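You operate a simulated robot arm through the tools that you are given. There is no shell and no other tool. Be economical: measure what you need, move in short steps, check, and stop when the job is done.

Carry out the task below with a simulated two-armed robot. There is one attempt and no reset: what you move stays moved.

TASK
Brake the silver turntable, lift the coil beside it onto it, turn the table to 60 and brake again.
Fine: the turntable lever is the brake: on while loading, off while turning; the coil lies in the middle.

It is judged by the outcome, as a careful person would: the job done as asked, and still so three seconds after it is handed in. It fails if anything else is knocked over, pushed out of place, dropped, spilled or broken.

THE ROBOT
Two 6-joint arms with two-finger parallel grippers on one trunk, on a base that drives. Base frame: it is fixed to the floor where the robot stands at the start and does not move with it; the origin is under the middle of the robot, x ahead of it, y to its left, z up. Units: m, rad, N and s.
The left shoulder is at the start at [0.07, 0.166, 1.445], the right one opposite. With the tool pointing down near the work surface each hand reaches from about 0.36 to 0.78 m from the robot's upright axis, wherever it stands, measured 20 degrees to its own side. Places, roughly: airing dial [1.1, 1.1, 0.9]; airing switch [0.9, 1.1, 0.9]; end lever [1, -3.2, 0.9]; force dial [1.2, -1.7, 0.9]; green switch [1.1, -1.7, 0.9]; inflow valve [1.1, -1.2, 0.9]; outflow valve [1.2, -1.2, 0.9]; press valve [1.2, -2.1, 0.9]; purple lever [0.9, 0.7, 1]; red stop [1, -3.4, 0.9]; shaker dial [0.9, -1.5, 0.9]; shaker switch [0.9, -1.4, 0.9]; silver turntable [1.1, -0.2, 0.9]; teal lever [0.9, 1, 1]; top of the silver turntable [1.1, -0.2, 0.9]; turntable lever [0.8, 0, 0.9]. Payload 3.91 kg a hand.
The TCP of each hand is the grasp point between the finger pads, 0.03 m short of the fingertips. In the tool frame z runs along the fingers and y along their closing line. The gripper opens to 0.11 m. The fingers are 0.02 m wide and 0.01 m thick; the gripper's body (0.048 by 0.112 m) begins 0.055 m behind the TCP.
Orientation is that of the tool frame in the base frame, as a unit quaternion [w, x, y, z]. With the fingers straight down and closing along the base's y, the tool's x points along the base's -x, its y along +y and its z along -z.

THE INTERFACE
- The arms move only by the tool step_arm. It takes "left_deltas", "right_deltas" or both (then of equal length, played together; a hand with none holds still); each is a list of rows, each an object (a shift or turn left out is 0, a gripper value left out holds the last) with "jaw": the finger opening in m, from 0 to 0.11; "xyz": the shift along the tool's x, y, z in m, a list of three; "rot": the turn, a rotation vector about the tool's x, y, z in rad, a list of three. In form: [{"jaw": jaw, "xyz": [tx, ty, tz], "rot": [wx, wy, wz]}, ...]. A call has 1 to 12 rows; each row shifts and turns the commanded pose from where the row before left it, along the tool's axes as they then stand. Each row takes 0.2 s and may step no farther than 0.05 m and 0.15 rad from the row before; otherwise, or with a gripper value out of range, the whole call is refused. A pose out of reach is approached as far as the arm can. The call stops where the force on the tool passes 90 N (or 10 N more than at its start, if that is more) or the arm is blocked; 0.2 s more then pass. The fingers move at their own pace (about 0.108 m/s each) and stop on an object; they squeeze with about 34 N. The grip force told is the motor's: it shows also when the fingers shut on nothing. Time passes only in rows, and 0.2 s behind the last, so rows that do not move let the fingers close. It gives the time, the measured TCP pose, the force on the tool (base axes), the opening and the grip force at its end, in the units of the frame above (readings bear some noise), with the torque about the TCP (base axes, N m) and any sound that the robot's microphone picked up, and new pictures: "show" is both (left out), scene, wrist or none (wrist: the cameras of the hands that moved).
- Cameras (640 x 400 px; columns grow to the right, rows downward): "scene" is now at [0.124, -0.0071, 1.6401]; the picture's right is [0.10, -1.00, 0.00], its down [-0.75, -0.07, -0.66] and it looks along [0.65, 0.06, -0.75] (base axes); focal length 295 px, centre (320, 200). "left" rides on the left gripper at [0.077, -0.007, -0.114] in its tool frame; the picture's right is [0.09, 1.00, 0.00], its down [-0.80, 0.07, -0.59] and it looks along [-0.59, 0.05, 0.80] (tool axes); focal length 270 px, centre (320, 200). "right" rides on the right gripper at [0.077, 0.007, -0.115] in its tool frame; the picture's right is [-0.09, 1.00, 0.00], its down [-0.80, -0.07, -0.59] and it looks along [-0.59, -0.05, 0.80] (tool axes); focal length 270 px, centre (320, 200). There is no depth. A picture from a camera that has moved, and an enlarged one, comes with that camera's place and axes in the base frame and with its lens. The place of the scene camera against the robot may be out by one fixed shift of up to 0.025 m in any direction.
- lift_body(by): slides the trunk up (or, below 0, down) by that many m; the arms and the scene camera ride with it, the base frame stays. It gives what a move gives, with no picture.
- roll_base(legs): drives the robot by 1 to 6 legs, each [ahead, left, turn to the left] in m, m and rad, along the robot's own axes; the way and the turn of a leg run together, so that a leg with both is an arc; at most 1.5 m and 3.142 rad a leg. The arms and the cameras ride along, it lands a little off, and it stops where it bumps. It gives what a move gives, and a new picture of the scene camera.
- head_to(pan, tilt): turns the head with the scene camera to pan (to the left, within 1.501 rad either way) and tilt (down, from -0.506 to 1.204), counted from straight ahead of the robot. It gives what a move gives, and a new picture of the scene camera.
- enlarge(camera, box): a new picture of the part [left, top, right, bottom] of that camera's present view, enlarged. It takes no simulated time.
- hand_in(): hands the job in; it is judged then, once.

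Work in short steps. Places have to be worked out from the pictures, the camera data and where the tool is seen: move nearer, look again, correct. Check each grasp and each placing, and mend what went wrong. You have 120 turns and 260 pictures in all, those below and enlarged ones among them. Open the grippers and draw the arms clear of the work before you hand the job in, unless the task says otherwise; then end with one line.

The tools are called after "Call:" as a command line: name --argument value ..., lists and objects as JSON in quotes. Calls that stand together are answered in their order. step_arm: Moves the arms, as the interface text tells. Its arguments: {"type":"object","properties":{"left_deltas":{"type":"array","items":{"type":"object","properties":{"jaw":{"type":"number"},"xyz":{"type":"array","items":{"type":"number"}},"rot":{"type":"array","items":{"type":"number"}}}}},"right_deltas":{"type":"array","items":{"type":"object","properties":{"jaw":{"type":"number"},"xyz":{"type":"array","items":{"type":"number"}},"rot":{"type":"array","items":{"type":"number"}}}}},"show":{"type":"string","enum":["both","scene","wrist","none"]}},"required":[]} The other tools are called the same way: lift_body (by) slides the trunk up or down; roll_base (legs) drives the base; head_to (pan, tilt) turns the head that bears the scene camera; enlarge (camera, box) takes an enlarged picture of a part of a camera's view; hand_in () hands the job in.

At the start:

```text
clock: 0.0
left_tool_pos: [0.604, 0.2654, 0.9991]
left_orientation: [0.0, 0.0, 1.0, -0.001]
left_ft_force: [-0.1, -0.3, 0.8]
left_moment: [0.01, 0.0, 0.01]
left_width: 0.1099
left_grasp_force: 0.1
right_tool_pos: [0.5471, -0.1898, 0.9991]
right_orientation: [0.0, 0.0, 1.0, 0.001]
right_ft_force: [0.7, -0.1, 0.1]
right_moment: [-0.03, 0.02, -0.02]
right_width: 0.1099
right_grasp_force: 0.2
trunk travel left (down, up): [-0.94, 0.0]
robot x, y, heading: [0.001, 0.0002, -0.004]
head pan, tilt: [0.099, 0.853]
```

scene: 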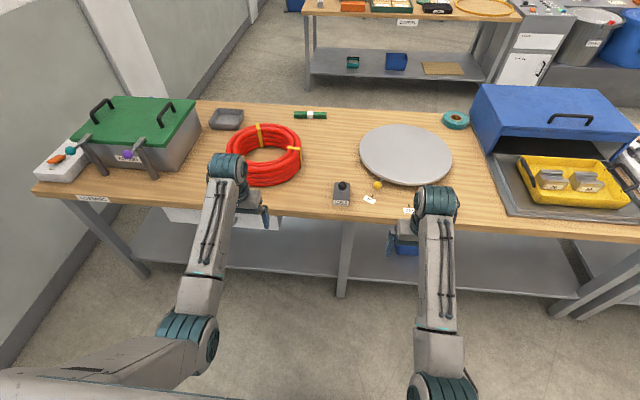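
right: 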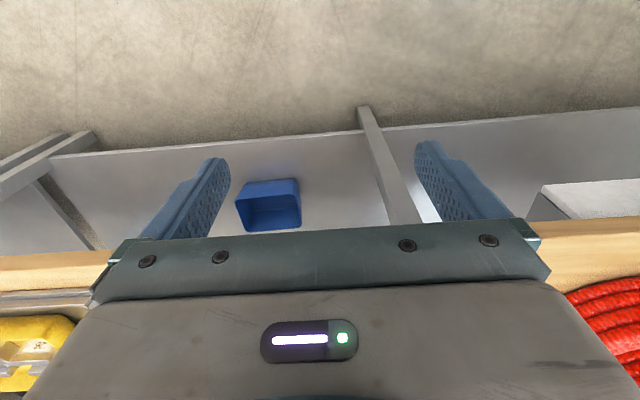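
left: 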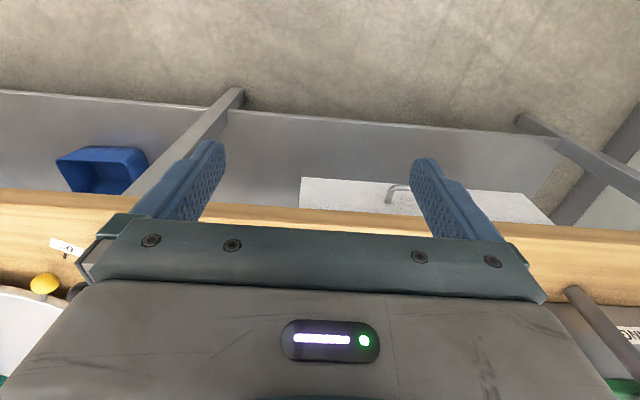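

I'll look closely at the turntable, its lever and the coil first.

Call:
enlarge --camera "scene" --box '[310, 110, 470, 220]'

Call:
enlarge --camera "scene" --box '[200, 90, 360, 210]'

```text
3.64 times, centred on (390, 165) of scene
camera zoom: at [0.124, -0.0071, 1.6401], right [0.1, -1.0, 0.0], down [-0.75, -0.07, -0.66], along [0.65, 0.06, -0.75], focal length 1073 px, centre (66, 327)
```

zoom: 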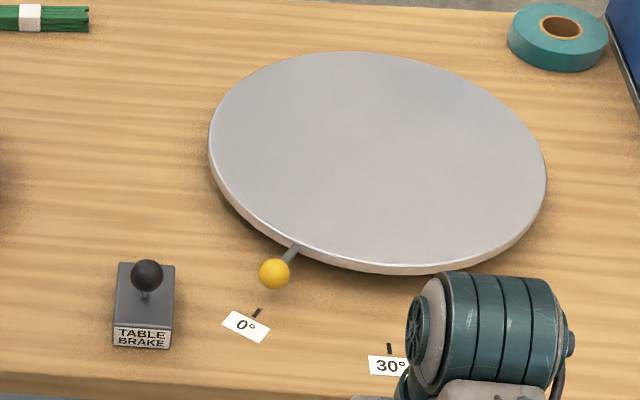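

```text
3.33 times, centred on (280, 150) of scene
camera zoom: at [0.124, -0.0071, 1.6401], right [0.1, -1.0, 0.0], down [-0.75, -0.07, -0.66], along [0.65, 0.06, -0.75], focal length 983 px, centre (453, 367)
```

zoom: 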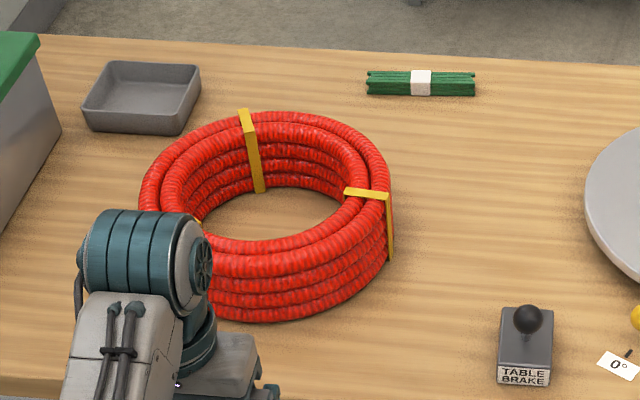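

The table edge is about 0.72 m ahead; lever box near (0.8, 0), coil near (0.95, 0.28), turntable near (1.07, -0.25). I raise both hands first so driving nearer is safe.

Call:
step_arm --left_deltas '[{"xyz": [0, 0, -0.05]}, {"xyz": [0, 0, -0.05]}, {"xyz": [0, 0, -0.05]}, {"xyz": [0, 0, -0.03]}]' --right_deltas '[{"xyz": [0, 0, -0.05]}, {"xyz": [0, 0, -0.05]}, {"xyz": [0, 0, -0.05]}, {"xyz": [0, 0, -0.03]}]' --show "none"

Call:
head_to --pan 0 --tilt 1.2

```text
clock: 1.0
left_tool_pos: [0.6725, 0.2746, 1.0803]
left_orientation: [0.001, 0.0, 1.0, 0.0]
left_ft_force: [-0.5, 1.2, 0.5]
left_moment: [-0.02, -0.03, -0.01]
left_width: 0.1097
left_grasp_force: 0.0
left hand out of reach, approached as far as the arm can: row 1, 2, 3, 4
right_tool_pos: [0.6014, -0.1632, 1.0374]
right_orientation: [0.001, 0.0, 1.0, 0.0]
right_ft_force: [0.1, 0.3, -0.9]
right_moment: [0.01, 0.03, -0.02]
right_width: 0.11
right_grasp_force: 0.1
right hand out of reach, approached as far as the arm can: row 1, 2, 3, 4
trunk travel left (down, up): [-0.94, 0.0]
robot x, y, heading: [-0.0001, 0.0001, 0.003]
head pan, tilt: [0.099, 0.853]
```

```text
clock: 1.8
left_tool_pos: [0.6715, 0.2746, 1.0806]
left_orientation: [0.001, 0.0, 1.0, 0.0]
left_ft_force: [0.3, -0.2, 0.0]
left_moment: [-0.02, 0.01, -0.02]
left_width: 0.1101
left_grasp_force: 0.0
right_tool_pos: [0.6004, -0.1641, 1.0373]
right_orientation: [0.001, 0.0, 1.0, 0.0]
right_ft_force: [-0.7, 0.6, -0.4]
right_moment: [0.0, -0.04, 0.01]
right_width: 0.1101
right_grasp_force: 0.1
trunk travel left (down, up): [-0.94, 0.0]
robot x, y, heading: [-0.0018, -0.001, -0.005]
head pan, tilt: [0.0, 1.201]
camera scene: at [0.1023, -0.0148, 1.6167], right [0.0, -1.0, 0.0], down [-0.93, 0.0, -0.36], along [0.36, 0.0, -0.93], focal length 295 px, centre (320, 200)
```

scene: 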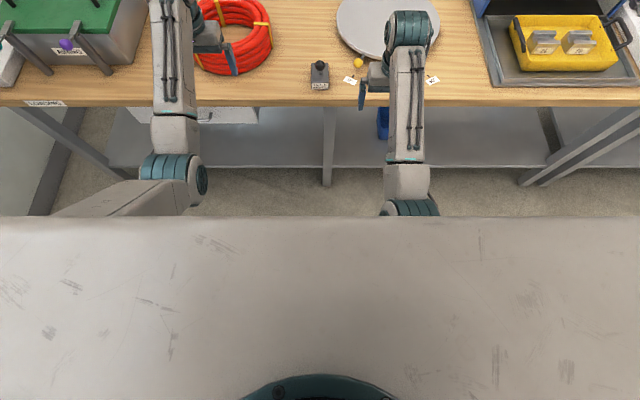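

Raising is limited by the inner reach, but the tips stand above the lever and coil. I drive 0.2 m ahead to see the lever closer.

Call:
roll_base --legs '[[0.2, 0, 0]]'

Call:
head_to --pan -0.1 --tilt 0.95

Call:
step_arm --right_deltas '[{"xyz": [0, 0, 0.0]}]' --left_deltas '[{"xyz": [0, 0, 0.0]}]'

```text
clock: 3.4
left_tool_pos: [0.8674, 0.2755, 1.083]
left_orientation: [0.002, -0.001, 1.0, 0.001]
left_ft_force: [0.4, -0.5, 0.7]
left_moment: [-0.03, -0.04, 0.01]
left_width: 0.1096
left_grasp_force: 0.0
right_tool_pos: [0.7967, -0.1625, 1.0397]
right_orientation: [0.003, 0.0, 1.0, 0.0]
right_ft_force: [-1.1, 0.2, 0.0]
right_moment: [-0.03, -0.02, -0.01]
right_width: 0.1102
right_grasp_force: 0.1
trunk travel left (down, up): [-0.94, 0.0]
robot x, y, heading: [0.1996, 0.0003, -0.004]
head pan, tilt: [0.0, 1.201]
camera scene: at [0.2965, -0.0144, 1.6171], right [0.0, -1.0, 0.0], down [-0.93, 0.0, -0.37], along [0.37, 0.0, -0.93], focal length 295 px, centre (320, 200)
```

scene: 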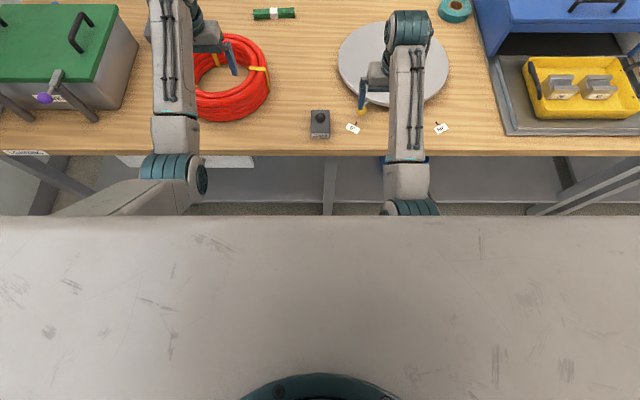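

```text
clock: 4.2
left_tool_pos: [0.8713, 0.2764, 1.0806]
left_orientation: [0.001, -0.001, 1.0, 0.0]
left_ft_force: [0.9, -0.1, -0.7]
left_moment: [-0.03, 0.02, -0.01]
left_width: 0.11
left_grasp_force: 0.0
right_tool_pos: [0.8015, -0.1612, 1.036]
right_orientation: [0.001, 0.0, 1.0, -0.001]
right_ft_force: [0.9, 0.9, 0.1]
right_moment: [-0.01, -0.05, -0.02]
right_width: 0.11
right_grasp_force: 0.0
trunk travel left (down, up): [-0.94, 0.0]
robot x, y, heading: [0.202, 0.0035, 0.0]
head pan, tilt: [-0.099, 0.949]
camera scene: at [0.3189, -0.0215, 1.6327], right [-0.1, -1.0, 0.0], down [-0.81, 0.08, -0.58], along [0.58, -0.06, -0.81], focal length 295 px, centre (320, 200)
```

scene: 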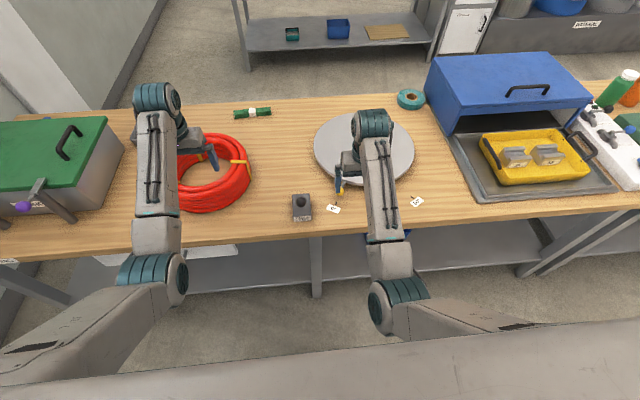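

```text
clock: 4.6
left_tool_pos: [0.8705, 0.2754, 1.0797]
left_orientation: [0.001, -0.002, 1.0, 0.0]
left_ft_force: [-0.5, -0.1, 0.2]
left_moment: [0.01, -0.05, -0.02]
left_width: 0.1098
left_grasp_force: 0.1
right_tool_pos: [0.8006, -0.1624, 1.038]
right_orientation: [0.002, -0.001, 1.0, -0.001]
right_ft_force: [0.3, 0.5, -0.4]
right_moment: [0.03, 0.01, 0.01]
right_width: 0.1099
right_grasp_force: 0.1
trunk travel left (down, up): [-0.94, 0.0]
robot x, y, heading: [0.1962, 0.0026, -0.002]
head pan, tilt: [-0.099, 0.949]
camera scene: at [0.3171, -0.0215, 1.633], right [-0.1, -1.0, 0.0], down [-0.81, 0.08, -0.58], along [0.58, -0.06, -0.81], focal length 295 px, centre (320, 200)
camera right: at [0.723, -0.1561, 1.1532], right [0.09, 1.0, 0.0], down [0.8, -0.07, 0.6], along [0.59, -0.05, -0.8], focal length 270 px, centre (320, 200)
camera left: at [0.7937, 0.2694, 1.1941], right [-0.09, 1.0, 0.0], down [0.8, 0.07, 0.6], along [0.59, 0.05, -0.8], focal length 270 px, centre (320, 200)
```

scene: 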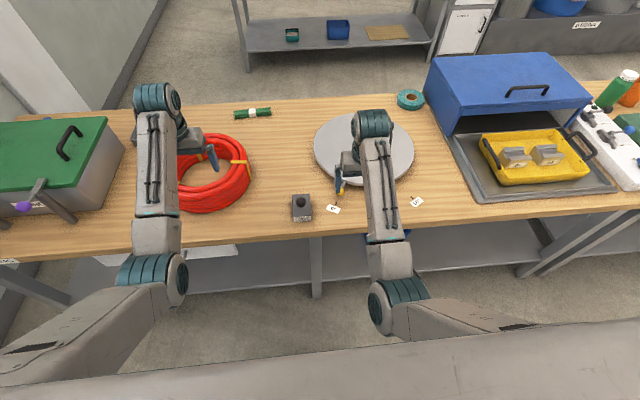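
right: 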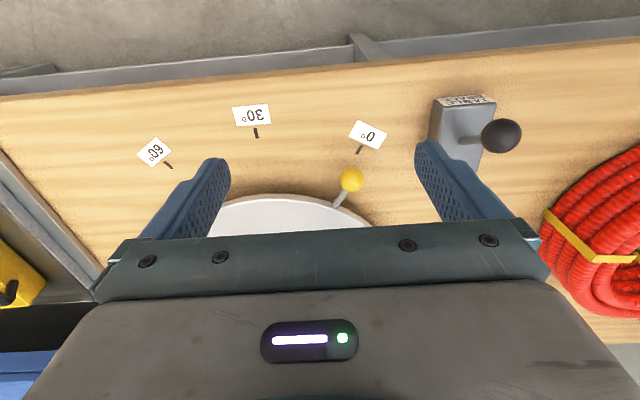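
left: 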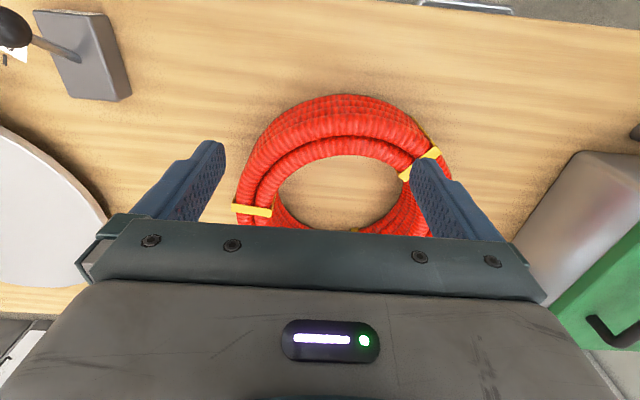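

The wrist views show the lever well. I enlarge it in both views to see its lean and any marks.

Call:
enlarge --camera "right" --box '[320, 70, 560, 220]'

Call:
enlarge --camera "scene" --box '[270, 170, 350, 230]'

Call:
enlarge --camera "left" --box '[0, 0, 160, 120]'

```text
2.67 times, centred on (440, 145) of right
camera zoom: at [0.723, -0.1561, 1.1532], right [0.09, 1.0, 0.0], down [0.8, -0.07, 0.6], along [0.59, -0.05, -0.8], focal length 721 px, centre (0, 347)
```

zoom: 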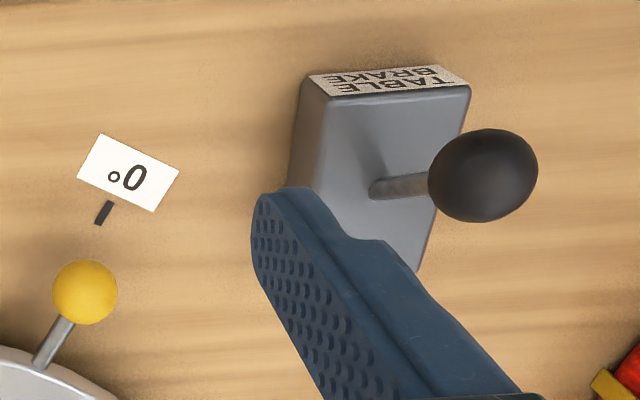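

```text
6.67 times, centred on (310, 200) of scene
camera zoom: at [0.3171, -0.0215, 1.633], right [-0.1, -1.0, 0.0], down [-0.81, 0.08, -0.58], along [0.58, -0.06, -0.81], focal length 1967 px, centre (387, 200)
```

zoom: 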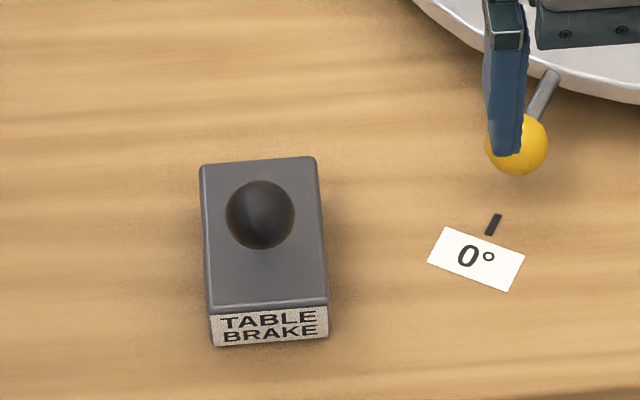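

```text
3.33 times, centred on (80, 60) of left
camera zoom: at [0.7937, 0.2694, 1.1941], right [-0.09, 1.0, 0.0], down [0.8, 0.07, 0.6], along [0.59, 0.05, -0.8], focal length 901 px, centre (1120, 667)
```

zoom: 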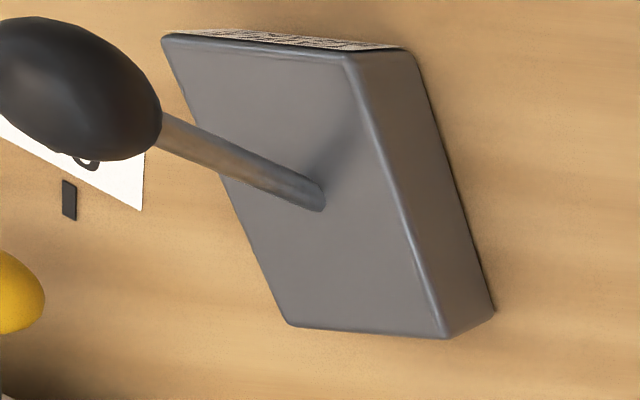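

Triangulating: lever pivot ≈ (0.872, 0, 0.851), its black knob ≈ (0.836, 0, 0.919), leaning toward the robot; turntable centre ≈ (1.124, -0.252), handle ball ≈ (0.913, -0.130, 0.853) at 0°, 60° at about (0.913, -0.374). I bring the closed right hand to the robot side of the lever, staying high.

Call:
step_arm --right_deltas '[{"jaw": 0.0, "xyz": [0.03, 0.04, 0]}, {"jaw": 0.0, "xyz": [0.01, 0.04, 0]}, {"xyz": [0, 0.04, 0]}, {"xyz": [0, 0.04, 0]}]' --show "wrist"

```text
clock: 5.3
left_tool_pos: [0.8727, 0.273, 1.0803]
left_orientation: [-0.001, -0.001, 1.0, 0.001]
left_ft_force: [0.0, 1.2, -0.2]
left_moment: [0.04, -0.01, -0.03]
left_width: 0.1101
left_grasp_force: 0.1
right_tool_pos: [0.7858, -0.1685, 1.0299]
right_orientation: [0.014, 0.031, 0.996, -0.077]
right_ft_force: [0.9, -0.4, 0.3]
right_moment: [0.02, -0.01, 0.01]
right_width: 0.0001
right_grasp_force: 34.0
right hand out of reach, approached as far as the arm can: row 3
trunk travel left (down, up): [-0.94, 0.0]
robot x, y, heading: [0.2003, 0.0006, 0.006]
head pan, tilt: [-0.099, 0.949]
stopped in row 3 (right hand): the arm was blocked; the commanded pose is now the measured one
camera right: at [0.7073, -0.1409, 1.1408], right [0.15, 0.98, -0.15], down [0.78, -0.03, 0.62], along [0.61, -0.21, -0.77], focal length 270 px, centre (320, 200)
```

right: 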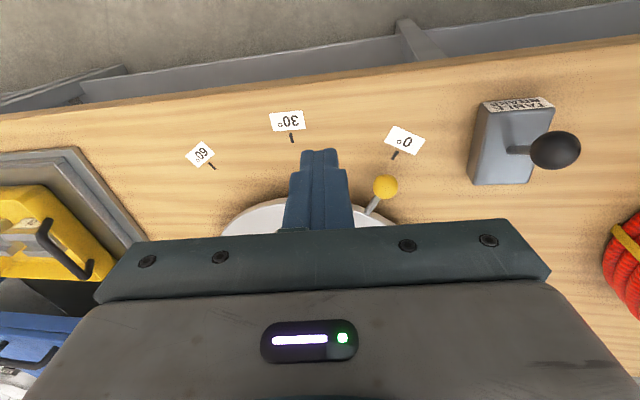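

The right arm sits at its inner reach limit at this height and tilted slightly. I lower it (clear of everything there), straighten it, and then move sideways lower down.

Call:
step_arm --right_deltas '[{"xyz": [0, 0, 0.04]}, {"xyz": [0.0, 0, 0.04], "rot": [-0.077, 0.014, -0.031]}, {"xyz": [0.02, 0, 0], "rot": [-0.077, 0.014, -0.031]}, {"xyz": [0.02, 0.0, 0]}]' --show "none"

```text
clock: 6.3
left_tool_pos: [0.8693, 0.2772, 1.0807]
left_orientation: [0.001, -0.001, 1.0, 0.0]
left_ft_force: [0.6, -0.7, -0.6]
left_moment: [0.0, -0.05, -0.01]
left_width: 0.11
left_grasp_force: 0.0
right_tool_pos: [0.7444, -0.175, 0.9524]
right_orientation: [0.0, -0.002, 1.0, 0.002]
right_ft_force: [0.0, 0.6, 0.8]
right_moment: [-0.01, -0.05, 0.0]
right_width: 0.0
right_grasp_force: 34.5
trunk travel left (down, up): [-0.94, 0.0]
robot x, y, heading: [0.2013, 0.0013, 0.005]
head pan, tilt: [-0.099, 0.949]
```

Straight again at z 0.952. Now sideways to y = 0, with x at 0.75, short of the lever.

Call:
step_arm --right_deltas '[{"xyz": [0, 0.045, 0.005]}, {"xyz": [0, 0.045, 0.005]}, {"xyz": [0, 0.045, 0.005]}, {"xyz": [0, 0.04, 0]}]' --show "wrist"

```text
clock: 7.2
left_tool_pos: [0.8718, 0.2741, 1.0798]
left_orientation: [-0.001, -0.001, 1.0, 0.001]
left_ft_force: [1.2, -0.6, 0.4]
left_moment: [0.01, 0.01, 0.02]
left_width: 0.1101
left_grasp_force: 0.1
right_tool_pos: [0.7496, -0.1558, 0.9044]
right_orientation: [-0.006, 0.021, 0.997, -0.078]
right_ft_force: [0.7, -1.2, -0.1]
right_moment: [-0.02, 0.01, -0.03]
right_width: 0.0
right_grasp_force: 34.3
right hand out of reach, approached as far as the arm can: row 3, 4
trunk travel left (down, up): [-0.94, 0.0]
robot x, y, heading: [0.1977, 0.0009, -0.002]
head pan, tilt: [-0.099, 0.949]
stopped in row 4 (right hand): the arm was blocked; the commanded pose is now the measured one
camera right: at [0.6751, -0.129, 1.0186], right [0.13, 0.98, -0.16], down [0.81, -0.01, 0.59], along [0.58, -0.2, -0.79], focal length 270 px, centre (320, 200)
```

right: 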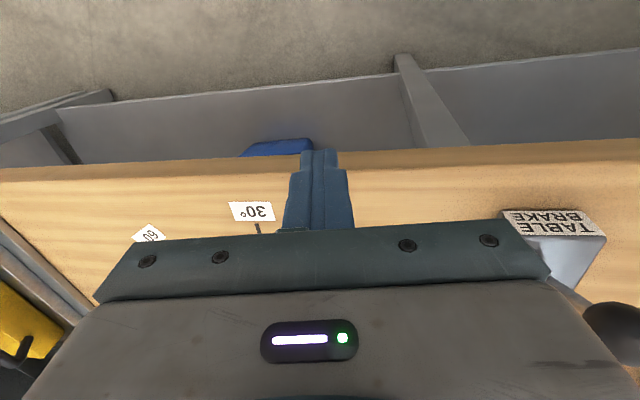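

The right arm can't come further inward from here. The left hand suits better: I straighten/raise the right hand, then shift the base 0.2 m to the right so the lever lies on the left hand's side.

Call:
step_arm --right_deltas '[{"xyz": [0, -0.01, -0.03], "rot": [-0.078, -0.006, -0.021]}, {"xyz": [0, -0.02, -0.03], "rot": [-0.078, -0.006, -0.021]}]' --show "none"

Call:
roll_base --legs '[[0, -0.2, 0]]'

Call:
step_arm --left_deltas '[{"jaw": 0, "xyz": [0.03, 0, 0.03]}, {"xyz": [0.04, 0, 0.02]}, {"xyz": [0.03, 0, 0.0]}]'

```text
clock: 7.8
left_tool_pos: [0.8707, 0.272, 1.0813]
left_orientation: [0.001, -0.001, 1.0, 0.0]
left_ft_force: [-0.9, -0.9, 1.0]
left_moment: [0.02, 0.03, -0.01]
left_width: 0.1102
left_grasp_force: 0.0
right_tool_pos: [0.7486, -0.1774, 0.9684]
right_orientation: [-0.001, -0.001, 1.0, 0.002]
right_ft_force: [-0.7, -0.1, 0.4]
right_moment: [0.05, 0.02, 0.03]
right_width: 0.0001
right_grasp_force: 34.3
trunk travel left (down, up): [-0.94, 0.0]
robot x, y, heading: [0.1991, -0.0005, 0.002]
head pan, tilt: [-0.099, 0.949]
```

```text
clock: 9.4
left_tool_pos: [0.8709, 0.0792, 1.0791]
left_orientation: [0.0, -0.001, 1.0, -0.002]
left_ft_force: [-0.4, -0.2, -1.4]
left_moment: [-0.02, 0.0, -0.02]
left_width: 0.1101
left_grasp_force: 0.1
right_tool_pos: [0.7484, -0.3728, 0.9692]
right_orientation: [-0.001, 0.0, 1.0, -0.001]
right_ft_force: [-0.2, 1.3, 0.0]
right_moment: [0.0, -0.02, -0.01]
right_width: 0.0002
right_grasp_force: 33.7
trunk travel left (down, up): [-0.94, 0.0]
robot x, y, heading: [0.2017, -0.1987, -0.002]
head pan, tilt: [-0.099, 0.949]
camera scene: at [0.3186, -0.2165, 1.6329], right [-0.1, -1.0, 0.0], down [-0.81, 0.08, -0.58], along [0.58, -0.06, -0.81], focal length 295 px, centre (320, 200)
```

scene: 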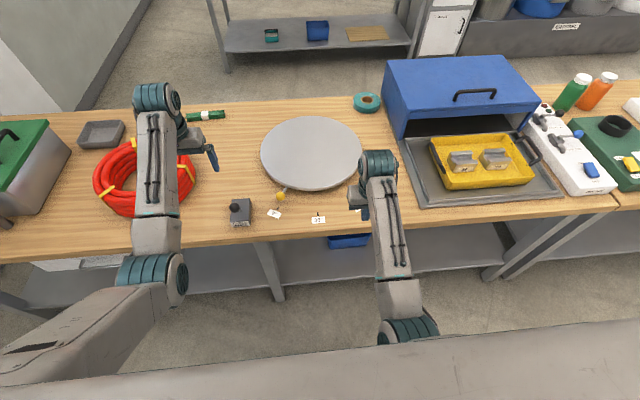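

```text
clock: 10.2
left_tool_pos: [0.7753, 0.0754, 1.0223]
left_orientation: [0.005, -0.001, 1.0, 0.001]
left_ft_force: [-0.2, 0.6, -0.1]
left_moment: [0.0, -0.01, -0.01]
left_width: 0.0001
left_grasp_force: 33.8
left hand out of reach, approached as far as the arm can: row 3
right_tool_pos: [0.7483, -0.3759, 0.9685]
right_orientation: [-0.001, 0.0, 1.0, 0.002]
right_ft_force: [-0.2, -0.6, 0.1]
right_moment: [0.03, 0.02, 0.0]
right_width: 0.0003
right_grasp_force: 34.2
trunk travel left (down, up): [-0.94, 0.0]
robot x, y, heading: [0.2013, -0.203, -0.001]
head pan, tilt: [-0.099, 0.949]
camera scene: at [0.3173, -0.2228, 1.633], right [-0.1, -1.0, 0.0], down [-0.81, 0.08, -0.58], along [0.58, -0.06, -0.81], focal length 295 px, centre (320, 200)
camera left: at [0.698, 0.0691, 1.1345], right [-0.09, 1.0, 0.0], down [0.8, 0.07, 0.6], along [0.6, 0.05, -0.8], focal length 270 px, centre (320, 200)
```

scene: 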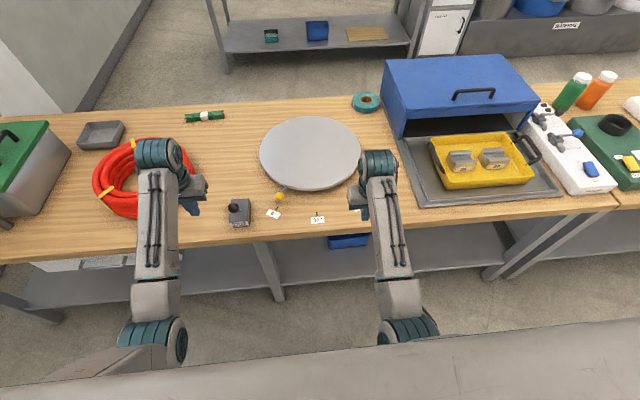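
left: 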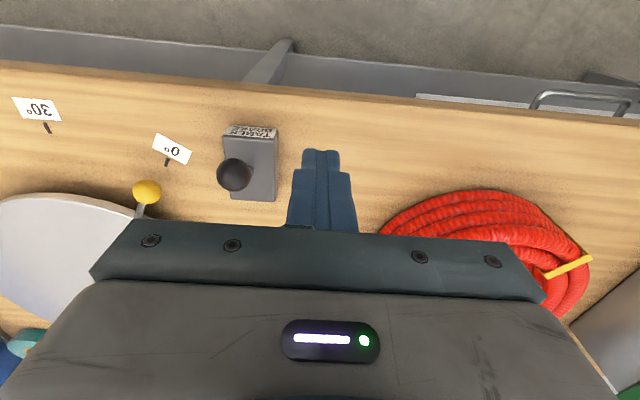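

Left hand now at (0.775, 0.075, 1.022). I lower it to 0.94 at x≈0.765 and slide to y≈0, on the robot side of the lever.

Call:
step_arm --left_deltas '[{"xyz": [0.01, 0, 0.04]}, {"xyz": [0.01, 0, 0.043]}, {"xyz": [0, -0.04, 0.0]}, {"xyz": [0, -0.035, 0.0]}]'

```text
clock: 11.2
left_tool_pos: [0.7566, 0.0005, 0.9364]
left_orientation: [0.001, -0.001, 1.0, 0.001]
left_ft_force: [0.0, 0.2, 0.1]
left_moment: [0.03, -0.01, 0.04]
left_width: 0.0
left_grasp_force: 33.8
right_tool_pos: [0.7485, -0.3771, 0.9682]
right_orientation: [-0.002, 0.0, 1.0, 0.001]
right_ft_force: [0.7, 0.7, -0.3]
right_moment: [0.01, -0.01, -0.01]
right_width: 0.0001
right_grasp_force: 34.3
trunk travel left (down, up): [-0.94, 0.0]
robot x, y, heading: [0.1992, -0.2008, 0.001]
head pan, tilt: [-0.099, 0.949]
camera scene: at [0.3183, -0.2242, 1.6329], right [-0.1, -1.0, 0.0], down [-0.81, 0.08, -0.58], along [0.58, -0.06, -0.81], focal length 295 px, centre (320, 200)
camera left: at [0.6795, -0.0063, 1.0509], right [-0.09, 1.0, 0.0], down [0.8, 0.07, 0.6], along [0.59, 0.06, -0.8], focal length 270 px, centre (320, 200)
```

scene: 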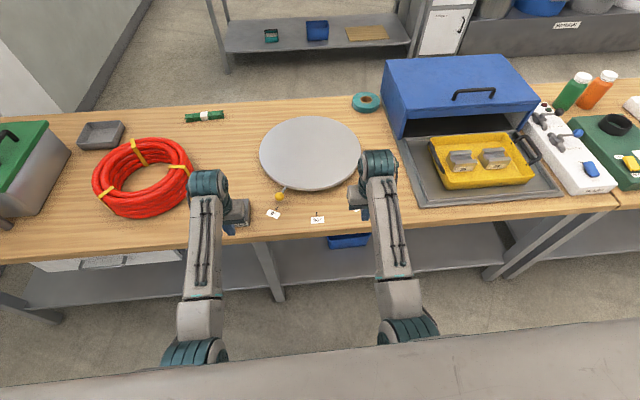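
left: 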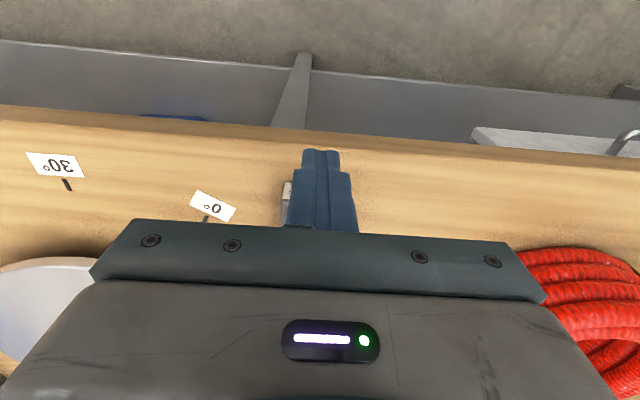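

Aligned behind the lever. Pushing ahead in small steps to about x = 0.885 to swing the lever over to its far side.

Call:
step_arm --left_deltas '[{"xyz": [-0.04, 0, 0]}, {"xyz": [-0.02, 0, 0]}, {"xyz": [-0.02, 0, 0]}, {"xyz": [-0.02, 0, 0]}, {"xyz": [-0.015, 0, 0]}, {"xyz": [-0.015, 0, 0]}]'

```text
clock: 12.6
left_tool_pos: [0.8841, 0.002, 0.9388]
left_orientation: [0.001, 0.0, 1.0, 0.0]
left_ft_force: [-5.1, -1.5, 0.8]
left_moment: [0.04, 0.08, 0.0]
left_width: 0.0002
left_grasp_force: 33.7
right_tool_pos: [0.7464, -0.3741, 0.97]
right_orientation: [0.0, 0.0, 1.0, 0.001]
right_ft_force: [0.2, 0.0, -0.4]
right_moment: [0.02, 0.0, 0.01]
right_width: 0.0
right_grasp_force: 34.4
trunk travel left (down, up): [-0.94, 0.0]
robot x, y, heading: [0.1973, -0.2002, 0.003]
head pan, tilt: [-0.099, 0.949]
camera scene: at [0.3163, -0.2216, 1.633], right [-0.1, -1.0, 0.0], down [-0.81, 0.08, -0.58], along [0.58, -0.06, -0.81], focal length 295 px, centre (320, 200)
camera left: at [0.8081, -0.0052, 1.0515], right [-0.09, 1.0, 0.0], down [0.8, 0.07, 0.59], along [0.59, 0.05, -0.8], focal length 270 px, centre (320, 200)
```

scene: 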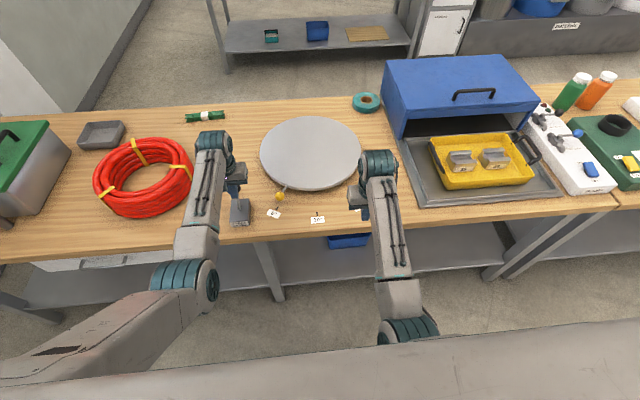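
left: 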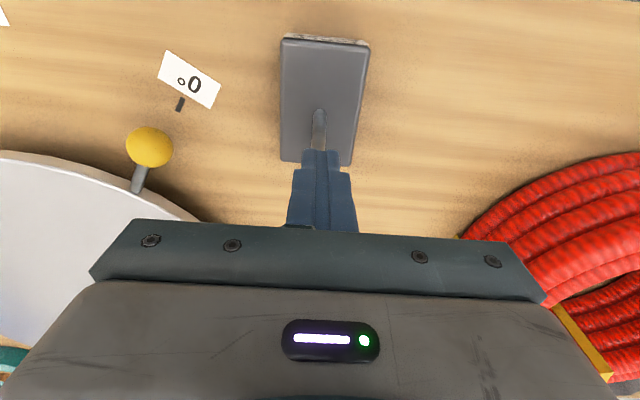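

The lever moved over. I back off and look to see whether it stays.

Call:
step_arm --left_deltas '[{"xyz": [0.04, 0, 0]}, {"xyz": [0.04, 0, 0]}, {"xyz": [0.04, 0, 0]}]' --show "wrist"

Call:
enlarge --camera "scene" --box '[190, 130, 350, 240]'

```text
clock: 13.4
left_tool_pos: [0.7644, 0.0005, 0.9377]
left_orientation: [0.002, -0.001, 1.0, 0.001]
left_ft_force: [-0.2, -0.3, -0.1]
left_moment: [-0.01, -0.01, -0.01]
left_width: 0.0001
left_grasp_force: 34.1
right_tool_pos: [0.747, -0.3754, 0.9692]
right_orientation: [-0.002, -0.001, 1.0, 0.0]
right_ft_force: [-0.6, 0.1, -0.6]
right_moment: [0.03, -0.05, -0.01]
right_width: 0.0001
right_grasp_force: 33.5
trunk travel left (down, up): [-0.94, 0.0]
robot x, y, heading: [0.1985, -0.2018, 0.004]
head pan, tilt: [-0.099, 0.949]
camera left: at [0.6876, -0.0053, 1.0513], right [-0.09, 1.0, 0.0], down [0.8, 0.07, 0.6], along [0.59, 0.05, -0.8], focal length 270 px, centre (320, 200)
```

left: 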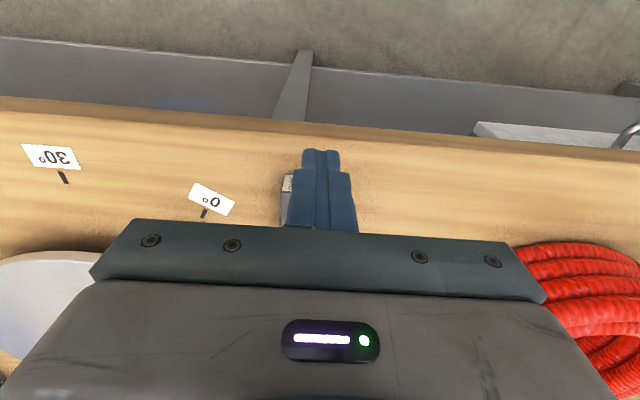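

```text
3.64 times, centred on (270, 185) of scene
camera zoom: at [0.3168, -0.2216, 1.633], right [-0.1, -1.0, 0.0], down [-0.81, 0.08, -0.58], along [0.58, -0.06, -0.81], focal length 1073 px, centre (502, 254)
```

zoom: 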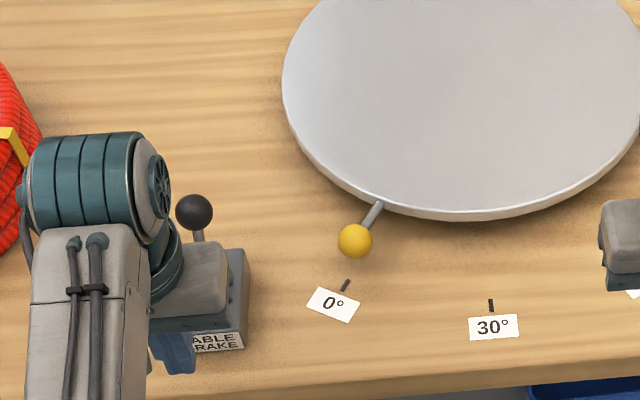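

The lever holds on the far side. To find whether that is "on", I'll gently test the handle with the left hand; I shift the base 0.1 m to the right so the ball is in the left arm's range.

Call:
roll_base --legs '[[0, -0.1, 0]]'

Call:
step_arm --left_deltas '[{"xyz": [0, 0, 0.0]}]' --show "wrist"

```text
clock: 14.6
left_tool_pos: [0.7641, -0.0963, 0.9369]
left_orientation: [0.001, -0.001, 1.0, -0.001]
left_ft_force: [-0.2, -0.5, 0.0]
left_moment: [0.0, -0.01, 0.01]
left_width: 0.0001
left_grasp_force: 34.0
right_tool_pos: [0.7486, -0.4715, 0.9699]
right_orientation: [-0.002, -0.001, 1.0, 0.0]
right_ft_force: [0.9, 0.0, 0.2]
right_moment: [0.0, 0.02, 0.03]
right_width: 0.0
right_grasp_force: 33.7
trunk travel left (down, up): [-0.94, 0.0]
robot x, y, heading: [0.1969, -0.3005, -0.001]
head pan, tilt: [-0.099, 0.949]
camera scene: at [0.3183, -0.3169, 1.6329], right [-0.1, -1.0, 0.0], down [-0.81, 0.08, -0.58], along [0.58, -0.06, -0.81], focal length 295 px, centre (320, 200)
```

scene: 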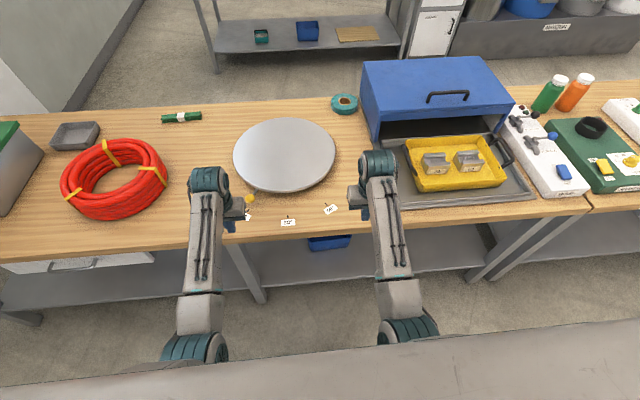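

```text
clock: 15.0
left_tool_pos: [0.7646, -0.097, 0.9367]
left_orientation: [0.001, -0.002, 1.0, 0.0]
left_ft_force: [-0.8, -0.5, 0.4]
left_moment: [0.01, 0.0, -0.01]
left_width: 0.0
left_grasp_force: 33.8
right_tool_pos: [0.7486, -0.4752, 0.9687]
right_orientation: [-0.001, -0.001, 1.0, 0.0]
right_ft_force: [-0.2, 0.6, 0.4]
right_moment: [-0.02, -0.01, -0.06]
right_width: 0.0
right_grasp_force: 34.4
trunk travel left (down, up): [-0.94, 0.0]
robot x, y, heading: [0.1988, -0.3015, 0.002]
head pan, tilt: [-0.099, 0.949]
camera left: at [0.6891, -0.1035, 1.0502], right [-0.09, 1.0, 0.0], down [0.8, 0.07, 0.6], along [0.59, 0.05, -0.8], focal length 270 px, centre (320, 200)
```

left: 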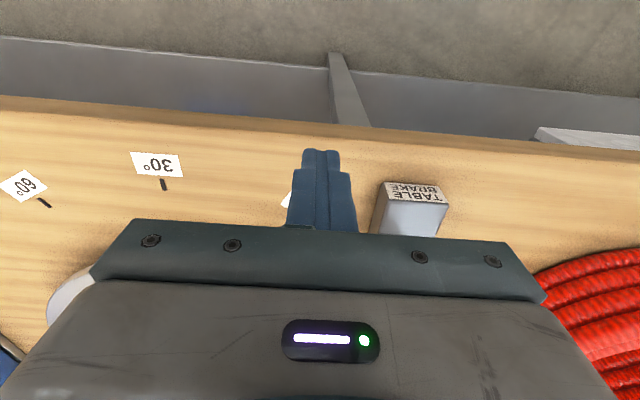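

Lowering to ball height and moving ahead beside the ball (between it and the brake box).

Call:
step_arm --left_deltas '[{"xyz": [-0.02, 0.002, 0.03]}, {"xyz": [-0.03, 0, 0.03]}, {"xyz": [-0.045, 0, 0]}, {"xyz": [-0.045, 0, 0]}]' --show "wrist"

Call:
enlarge --camera "scene" --box '[190, 130, 350, 240]'

```text
clock: 16.0
left_tool_pos: [0.9086, -0.0967, 0.8767]
left_orientation: [0.0, -0.001, 1.0, 0.001]
left_ft_force: [0.1, 0.0, -0.5]
left_moment: [0.01, 0.0, 0.0]
left_width: 0.0002
left_grasp_force: 34.0
right_tool_pos: [0.7509, -0.4752, 0.9673]
right_orientation: [-0.002, -0.001, 1.0, 0.002]
right_ft_force: [0.2, -0.4, 0.0]
right_moment: [0.03, 0.02, 0.01]
right_width: 0.0001
right_grasp_force: 34.0
trunk travel left (down, up): [-0.94, 0.0]
robot x, y, heading: [0.2025, -0.3025, 0.003]
head pan, tilt: [-0.099, 0.949]
camera left: at [0.8323, -0.1038, 0.9901], right [-0.09, 1.0, 0.0], down [0.8, 0.07, 0.59], along [0.59, 0.06, -0.8], focal length 270 px, centre (320, 200)
```

left: 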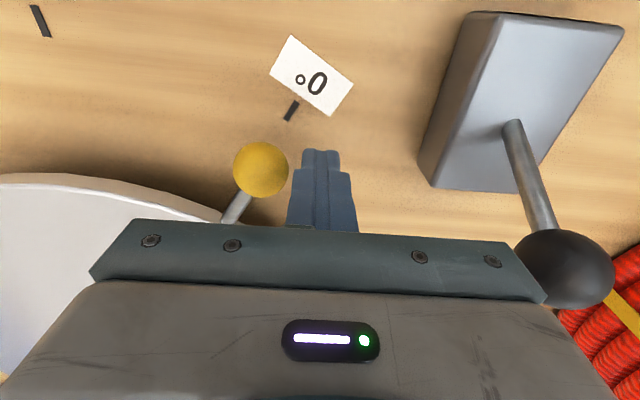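

```text
3.64 times, centred on (270, 185) of scene
camera zoom: at [0.3215, -0.3227, 1.6325], right [-0.1, -1.0, 0.0], down [-0.81, 0.08, -0.58], along [0.58, -0.06, -0.81], focal length 1073 px, centre (502, 254)
```

zoom: 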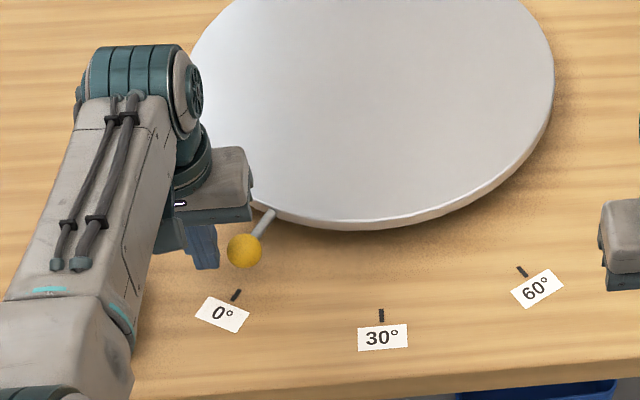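

The fingers are right beside the ball. A gentle push of ~15 mm: a free table follows, a braked one answers with force.

Call:
step_arm --left_deltas '[{"xyz": [0, -0.006, 0]}, {"xyz": [0, -0.005, 0]}, {"xyz": [0, -0.004, 0]}]' --show "wrist"

```text
clock: 16.8
left_tool_pos: [0.9064, -0.1054, 0.8779]
left_orientation: [0.002, -0.001, 1.0, 0.001]
left_ft_force: [-0.6, 13.6, 3.1]
left_moment: [0.32, -0.04, 0.08]
left_width: 0.0
left_grasp_force: 34.2
right_tool_pos: [0.7477, -0.4716, 0.9696]
right_orientation: [-0.001, -0.001, 1.0, 0.0]
right_ft_force: [-0.5, 0.2, 0.3]
right_moment: [-0.04, 0.02, -0.03]
right_width: 0.0
right_grasp_force: 33.8
trunk travel left (down, up): [-0.94, 0.0]
robot x, y, heading: [0.1998, -0.3, 0.006]
head pan, tilt: [-0.099, 0.949]
camera left: at [0.829, -0.1129, 0.9913], right [-0.09, 1.0, 0.0], down [0.8, 0.07, 0.6], along [0.59, 0.06, -0.8], focal length 270 px, centre (320, 200)
```

left: 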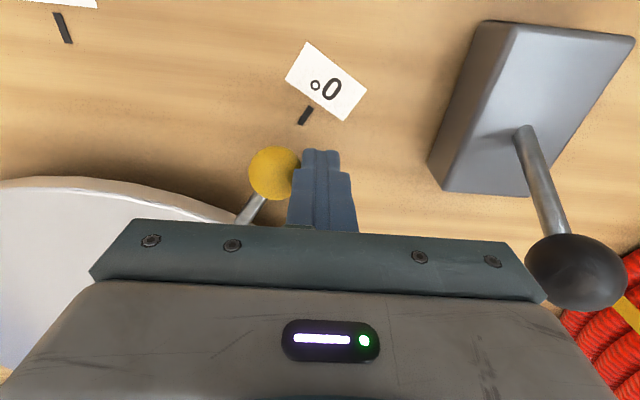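

The ball answered with ~14 N without moving, so the brake is on in this position. I relieve the push, raise straight up, and test how far inward the left arm can go at longer reach (needed to judge a two-handed coil lift).

Call:
step_arm --left_deltas '[{"xyz": [0, 0.012, 0]}, {"xyz": [0, 0, -0.05]}, {"xyz": [0, 0, -0.05]}, {"xyz": [0, -0.03, 0]}, {"xyz": [0, -0.03, 0]}, {"xyz": [0, -0.03, 0]}]' --show "wrist"

```text
clock: 18.2
left_tool_pos: [0.9051, -0.1902, 0.9777]
left_orientation: [0.001, -0.001, 1.0, 0.0]
left_ft_force: [0.2, -0.6, -0.9]
left_moment: [0.03, 0.01, 0.02]
left_width: 0.0
left_grasp_force: 33.8
right_tool_pos: [0.7499, -0.475, 0.9692]
right_orientation: [-0.001, -0.001, 1.0, 0.002]
right_ft_force: [-1.1, -0.3, -0.1]
right_moment: [-0.01, 0.01, 0.01]
right_width: 0.0
right_grasp_force: 34.1
trunk travel left (down, up): [-0.94, 0.0]
robot x, y, heading: [0.1999, -0.3, -0.003]
head pan, tilt: [-0.099, 0.949]
camera left: at [0.8282, -0.1967, 1.0908], right [-0.09, 1.0, 0.0], down [0.8, 0.07, 0.6], along [0.59, 0.06, -0.8], focal length 270 px, centre (320, 200)
```

left: 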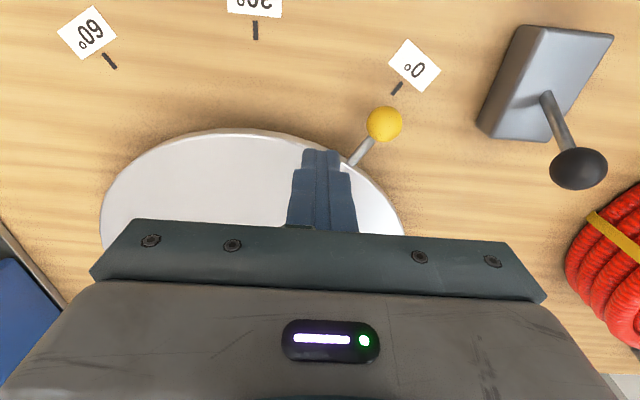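

The left arm reaches inward to 0.11 at 0.70 m reach, so a two-handed lift is possible. I raise the left hand and check the height it can get there.

Call:
step_arm --left_deltas '[{"xyz": [0, 0, -0.035]}, {"xyz": [0, 0, -0.035]}]' --show "none"

Call:
step_arm --right_deltas '[{"xyz": [0, 0, -0.03]}, {"xyz": [-0.04, 0, -0.04]}]' --show "none"

```text
clock: 18.8
left_tool_pos: [0.9054, -0.1917, 1.0468]
left_orientation: [0.001, -0.001, 1.0, 0.001]
left_ft_force: [-0.3, -0.3, 0.3]
left_moment: [-0.01, -0.02, 0.02]
left_width: 0.0
left_grasp_force: 34.4
right_tool_pos: [0.7478, -0.4758, 0.969]
right_orientation: [-0.001, -0.001, 1.0, 0.001]
right_ft_force: [-0.5, 0.3, 0.7]
right_moment: [0.03, -0.01, 0.0]
right_width: 0.0001
right_grasp_force: 34.1
trunk travel left (down, up): [-0.94, 0.0]
robot x, y, heading: [0.1999, -0.3028, 0.001]
head pan, tilt: [-0.099, 0.949]
```

```text
refused: row 2 steps farther than a row can; nothing moved
```

Left reaches 1.047 there. I raise the right hand outward too and then drive 0.58 m left to stand before the coil.

Call:
step_arm --right_deltas '[{"xyz": [-0.03, 0, -0.03]}, {"xyz": [-0.03, 0, -0.03]}, {"xyz": [-0.04, 0, -0.02]}, {"xyz": [-0.04, 0.02, 0]}]' --show "none"

Call:
roll_base --legs '[[0, 0.58, 0]]'

Call:
head_to --pan 0 --tilt 0.95

Call:
step_arm --left_deltas '[{"xyz": [0, 0, 0]}]' --right_deltas '[{"xyz": [0, 0, 0]}]' --show "wrist"

```text
clock: 19.8
left_tool_pos: [0.9068, -0.1888, 1.0459]
left_orientation: [0.0, -0.001, 1.0, 0.0]
left_ft_force: [-0.3, 0.6, 0.0]
left_moment: [-0.02, -0.01, 0.0]
left_width: 0.0001
left_grasp_force: 33.6
right_tool_pos: [0.8901, -0.4548, 1.0489]
right_orientation: [-0.003, 0.0, 1.0, 0.001]
right_ft_force: [0.6, -0.5, -0.1]
right_moment: [-0.01, 0.06, -0.01]
right_width: 0.0
right_grasp_force: 34.1
trunk travel left (down, up): [-0.94, 0.0]
robot x, y, heading: [0.1995, -0.2992, 0.004]
head pan, tilt: [-0.099, 0.949]
```

```text
clock: 23.0
left_tool_pos: [0.905, 0.3817, 1.0481]
left_orientation: [0.001, 0.0, 1.0, 0.001]
left_ft_force: [-0.1, 0.5, 0.6]
left_moment: [-0.01, -0.03, 0.0]
left_width: 0.0
left_grasp_force: 33.5
right_tool_pos: [0.8882, 0.1178, 1.0493]
right_orientation: [-0.001, 0.002, 1.0, 0.002]
right_ft_force: [0.7, -0.2, 0.2]
right_moment: [0.01, -0.01, -0.01]
right_width: 0.0001
right_grasp_force: 34.0
trunk travel left (down, up): [-0.94, 0.0]
robot x, y, heading: [0.1996, 0.275, 0.001]
head pan, tilt: [-0.099, 0.949]
camera scene: at [0.3186, 0.2522, 1.6328], right [-0.1, -0.99, 0.0], down [-0.81, 0.08, -0.58], along [0.58, -0.06, -0.81], focal length 295 px, centre (320, 200)
```

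scene: 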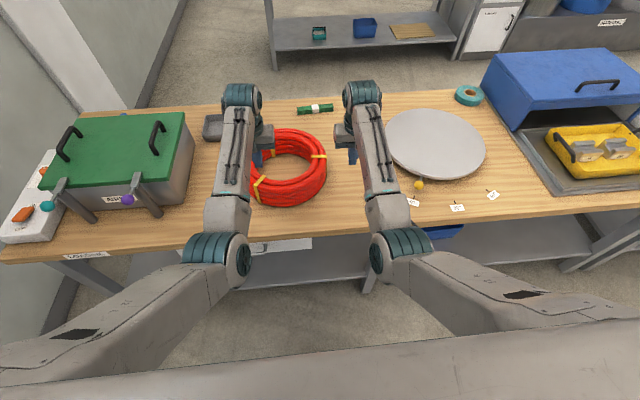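

```text
clock: 23.7
left_tool_pos: [0.906, 0.3831, 1.0474]
left_orientation: [0.001, 0.001, 1.0, 0.001]
left_ft_force: [0.0, 0.2, -0.3]
left_moment: [-0.01, 0.01, 0.02]
left_width: 0.0
left_grasp_force: 33.8
right_tool_pos: [0.887, 0.1192, 1.0479]
right_orientation: [-0.001, 0.0, 1.0, 0.0]
right_ft_force: [-0.3, -0.2, -0.8]
right_moment: [0.0, 0.01, -0.01]
right_width: 0.0001
right_grasp_force: 34.1
trunk travel left (down, up): [-0.94, 0.0]
robot x, y, heading: [0.2025, 0.2755, 0.003]
head pan, tilt: [0.0, 0.949]
camera scene: at [0.319, 0.2609, 1.6329], right [0.0, -1.0, 0.0], down [-0.81, 0.0, -0.58], along [0.58, 0.0, -0.81], focal length 295 px, centre (320, 200)
```

scene: 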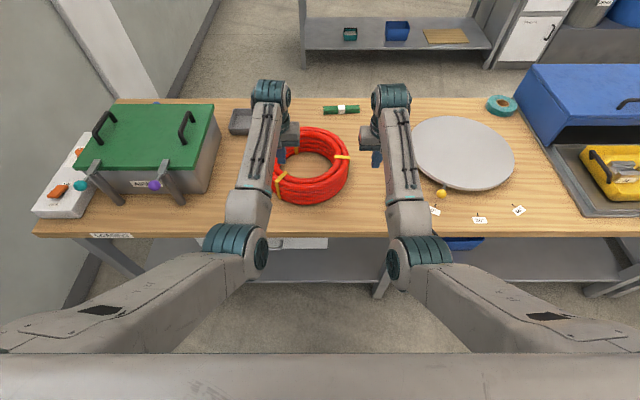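

```text
clock: 24.1
left_tool_pos: [0.9056, 0.3837, 1.0466]
left_orientation: [0.001, 0.001, 1.0, 0.001]
left_ft_force: [0.2, 0.7, 0.8]
left_moment: [-0.01, 0.0, 0.0]
left_width: 0.0
left_grasp_force: 33.4
right_tool_pos: [0.8873, 0.1183, 1.0489]
right_orientation: [-0.001, 0.001, 1.0, 0.001]
right_ft_force: [0.2, -0.5, -0.1]
right_moment: [0.01, 0.0, -0.02]
right_width: 0.0002
right_grasp_force: 33.8
trunk travel left (down, up): [-0.94, 0.0]
robot x, y, heading: [0.199, 0.277, -0.006]
head pan, tilt: [0.0, 0.949]
camera right: at [0.8115, 0.1245, 1.1644], right [0.09, 1.0, 0.0], down [0.8, -0.07, 0.59], along [0.59, -0.05, -0.81], focal length 270 px, centre (320, 200)
camera left: at [0.8291, 0.3771, 1.1608], right [-0.09, 1.0, 0.0], down [0.8, 0.07, 0.6], along [0.59, 0.05, -0.8], focal length 270 px, centre (320, 200)
```

right: 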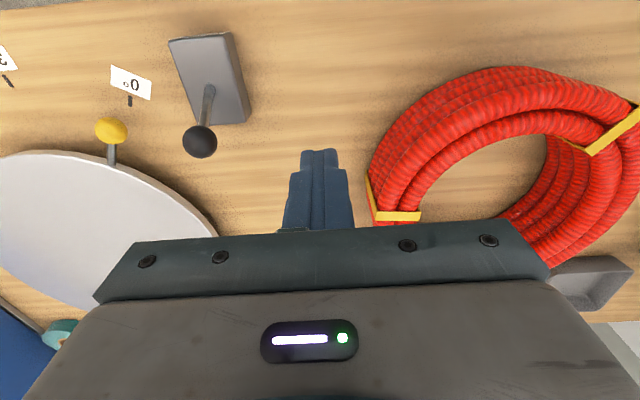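
left: 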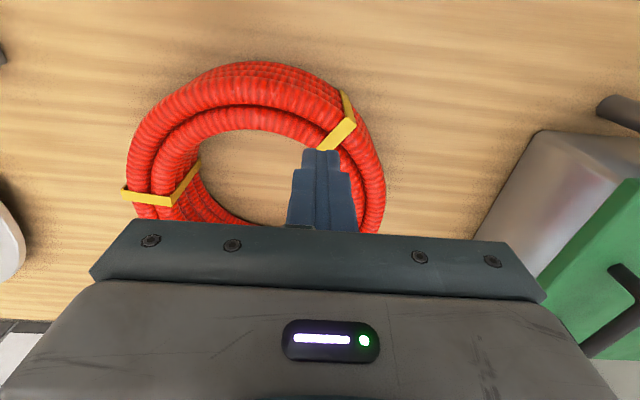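

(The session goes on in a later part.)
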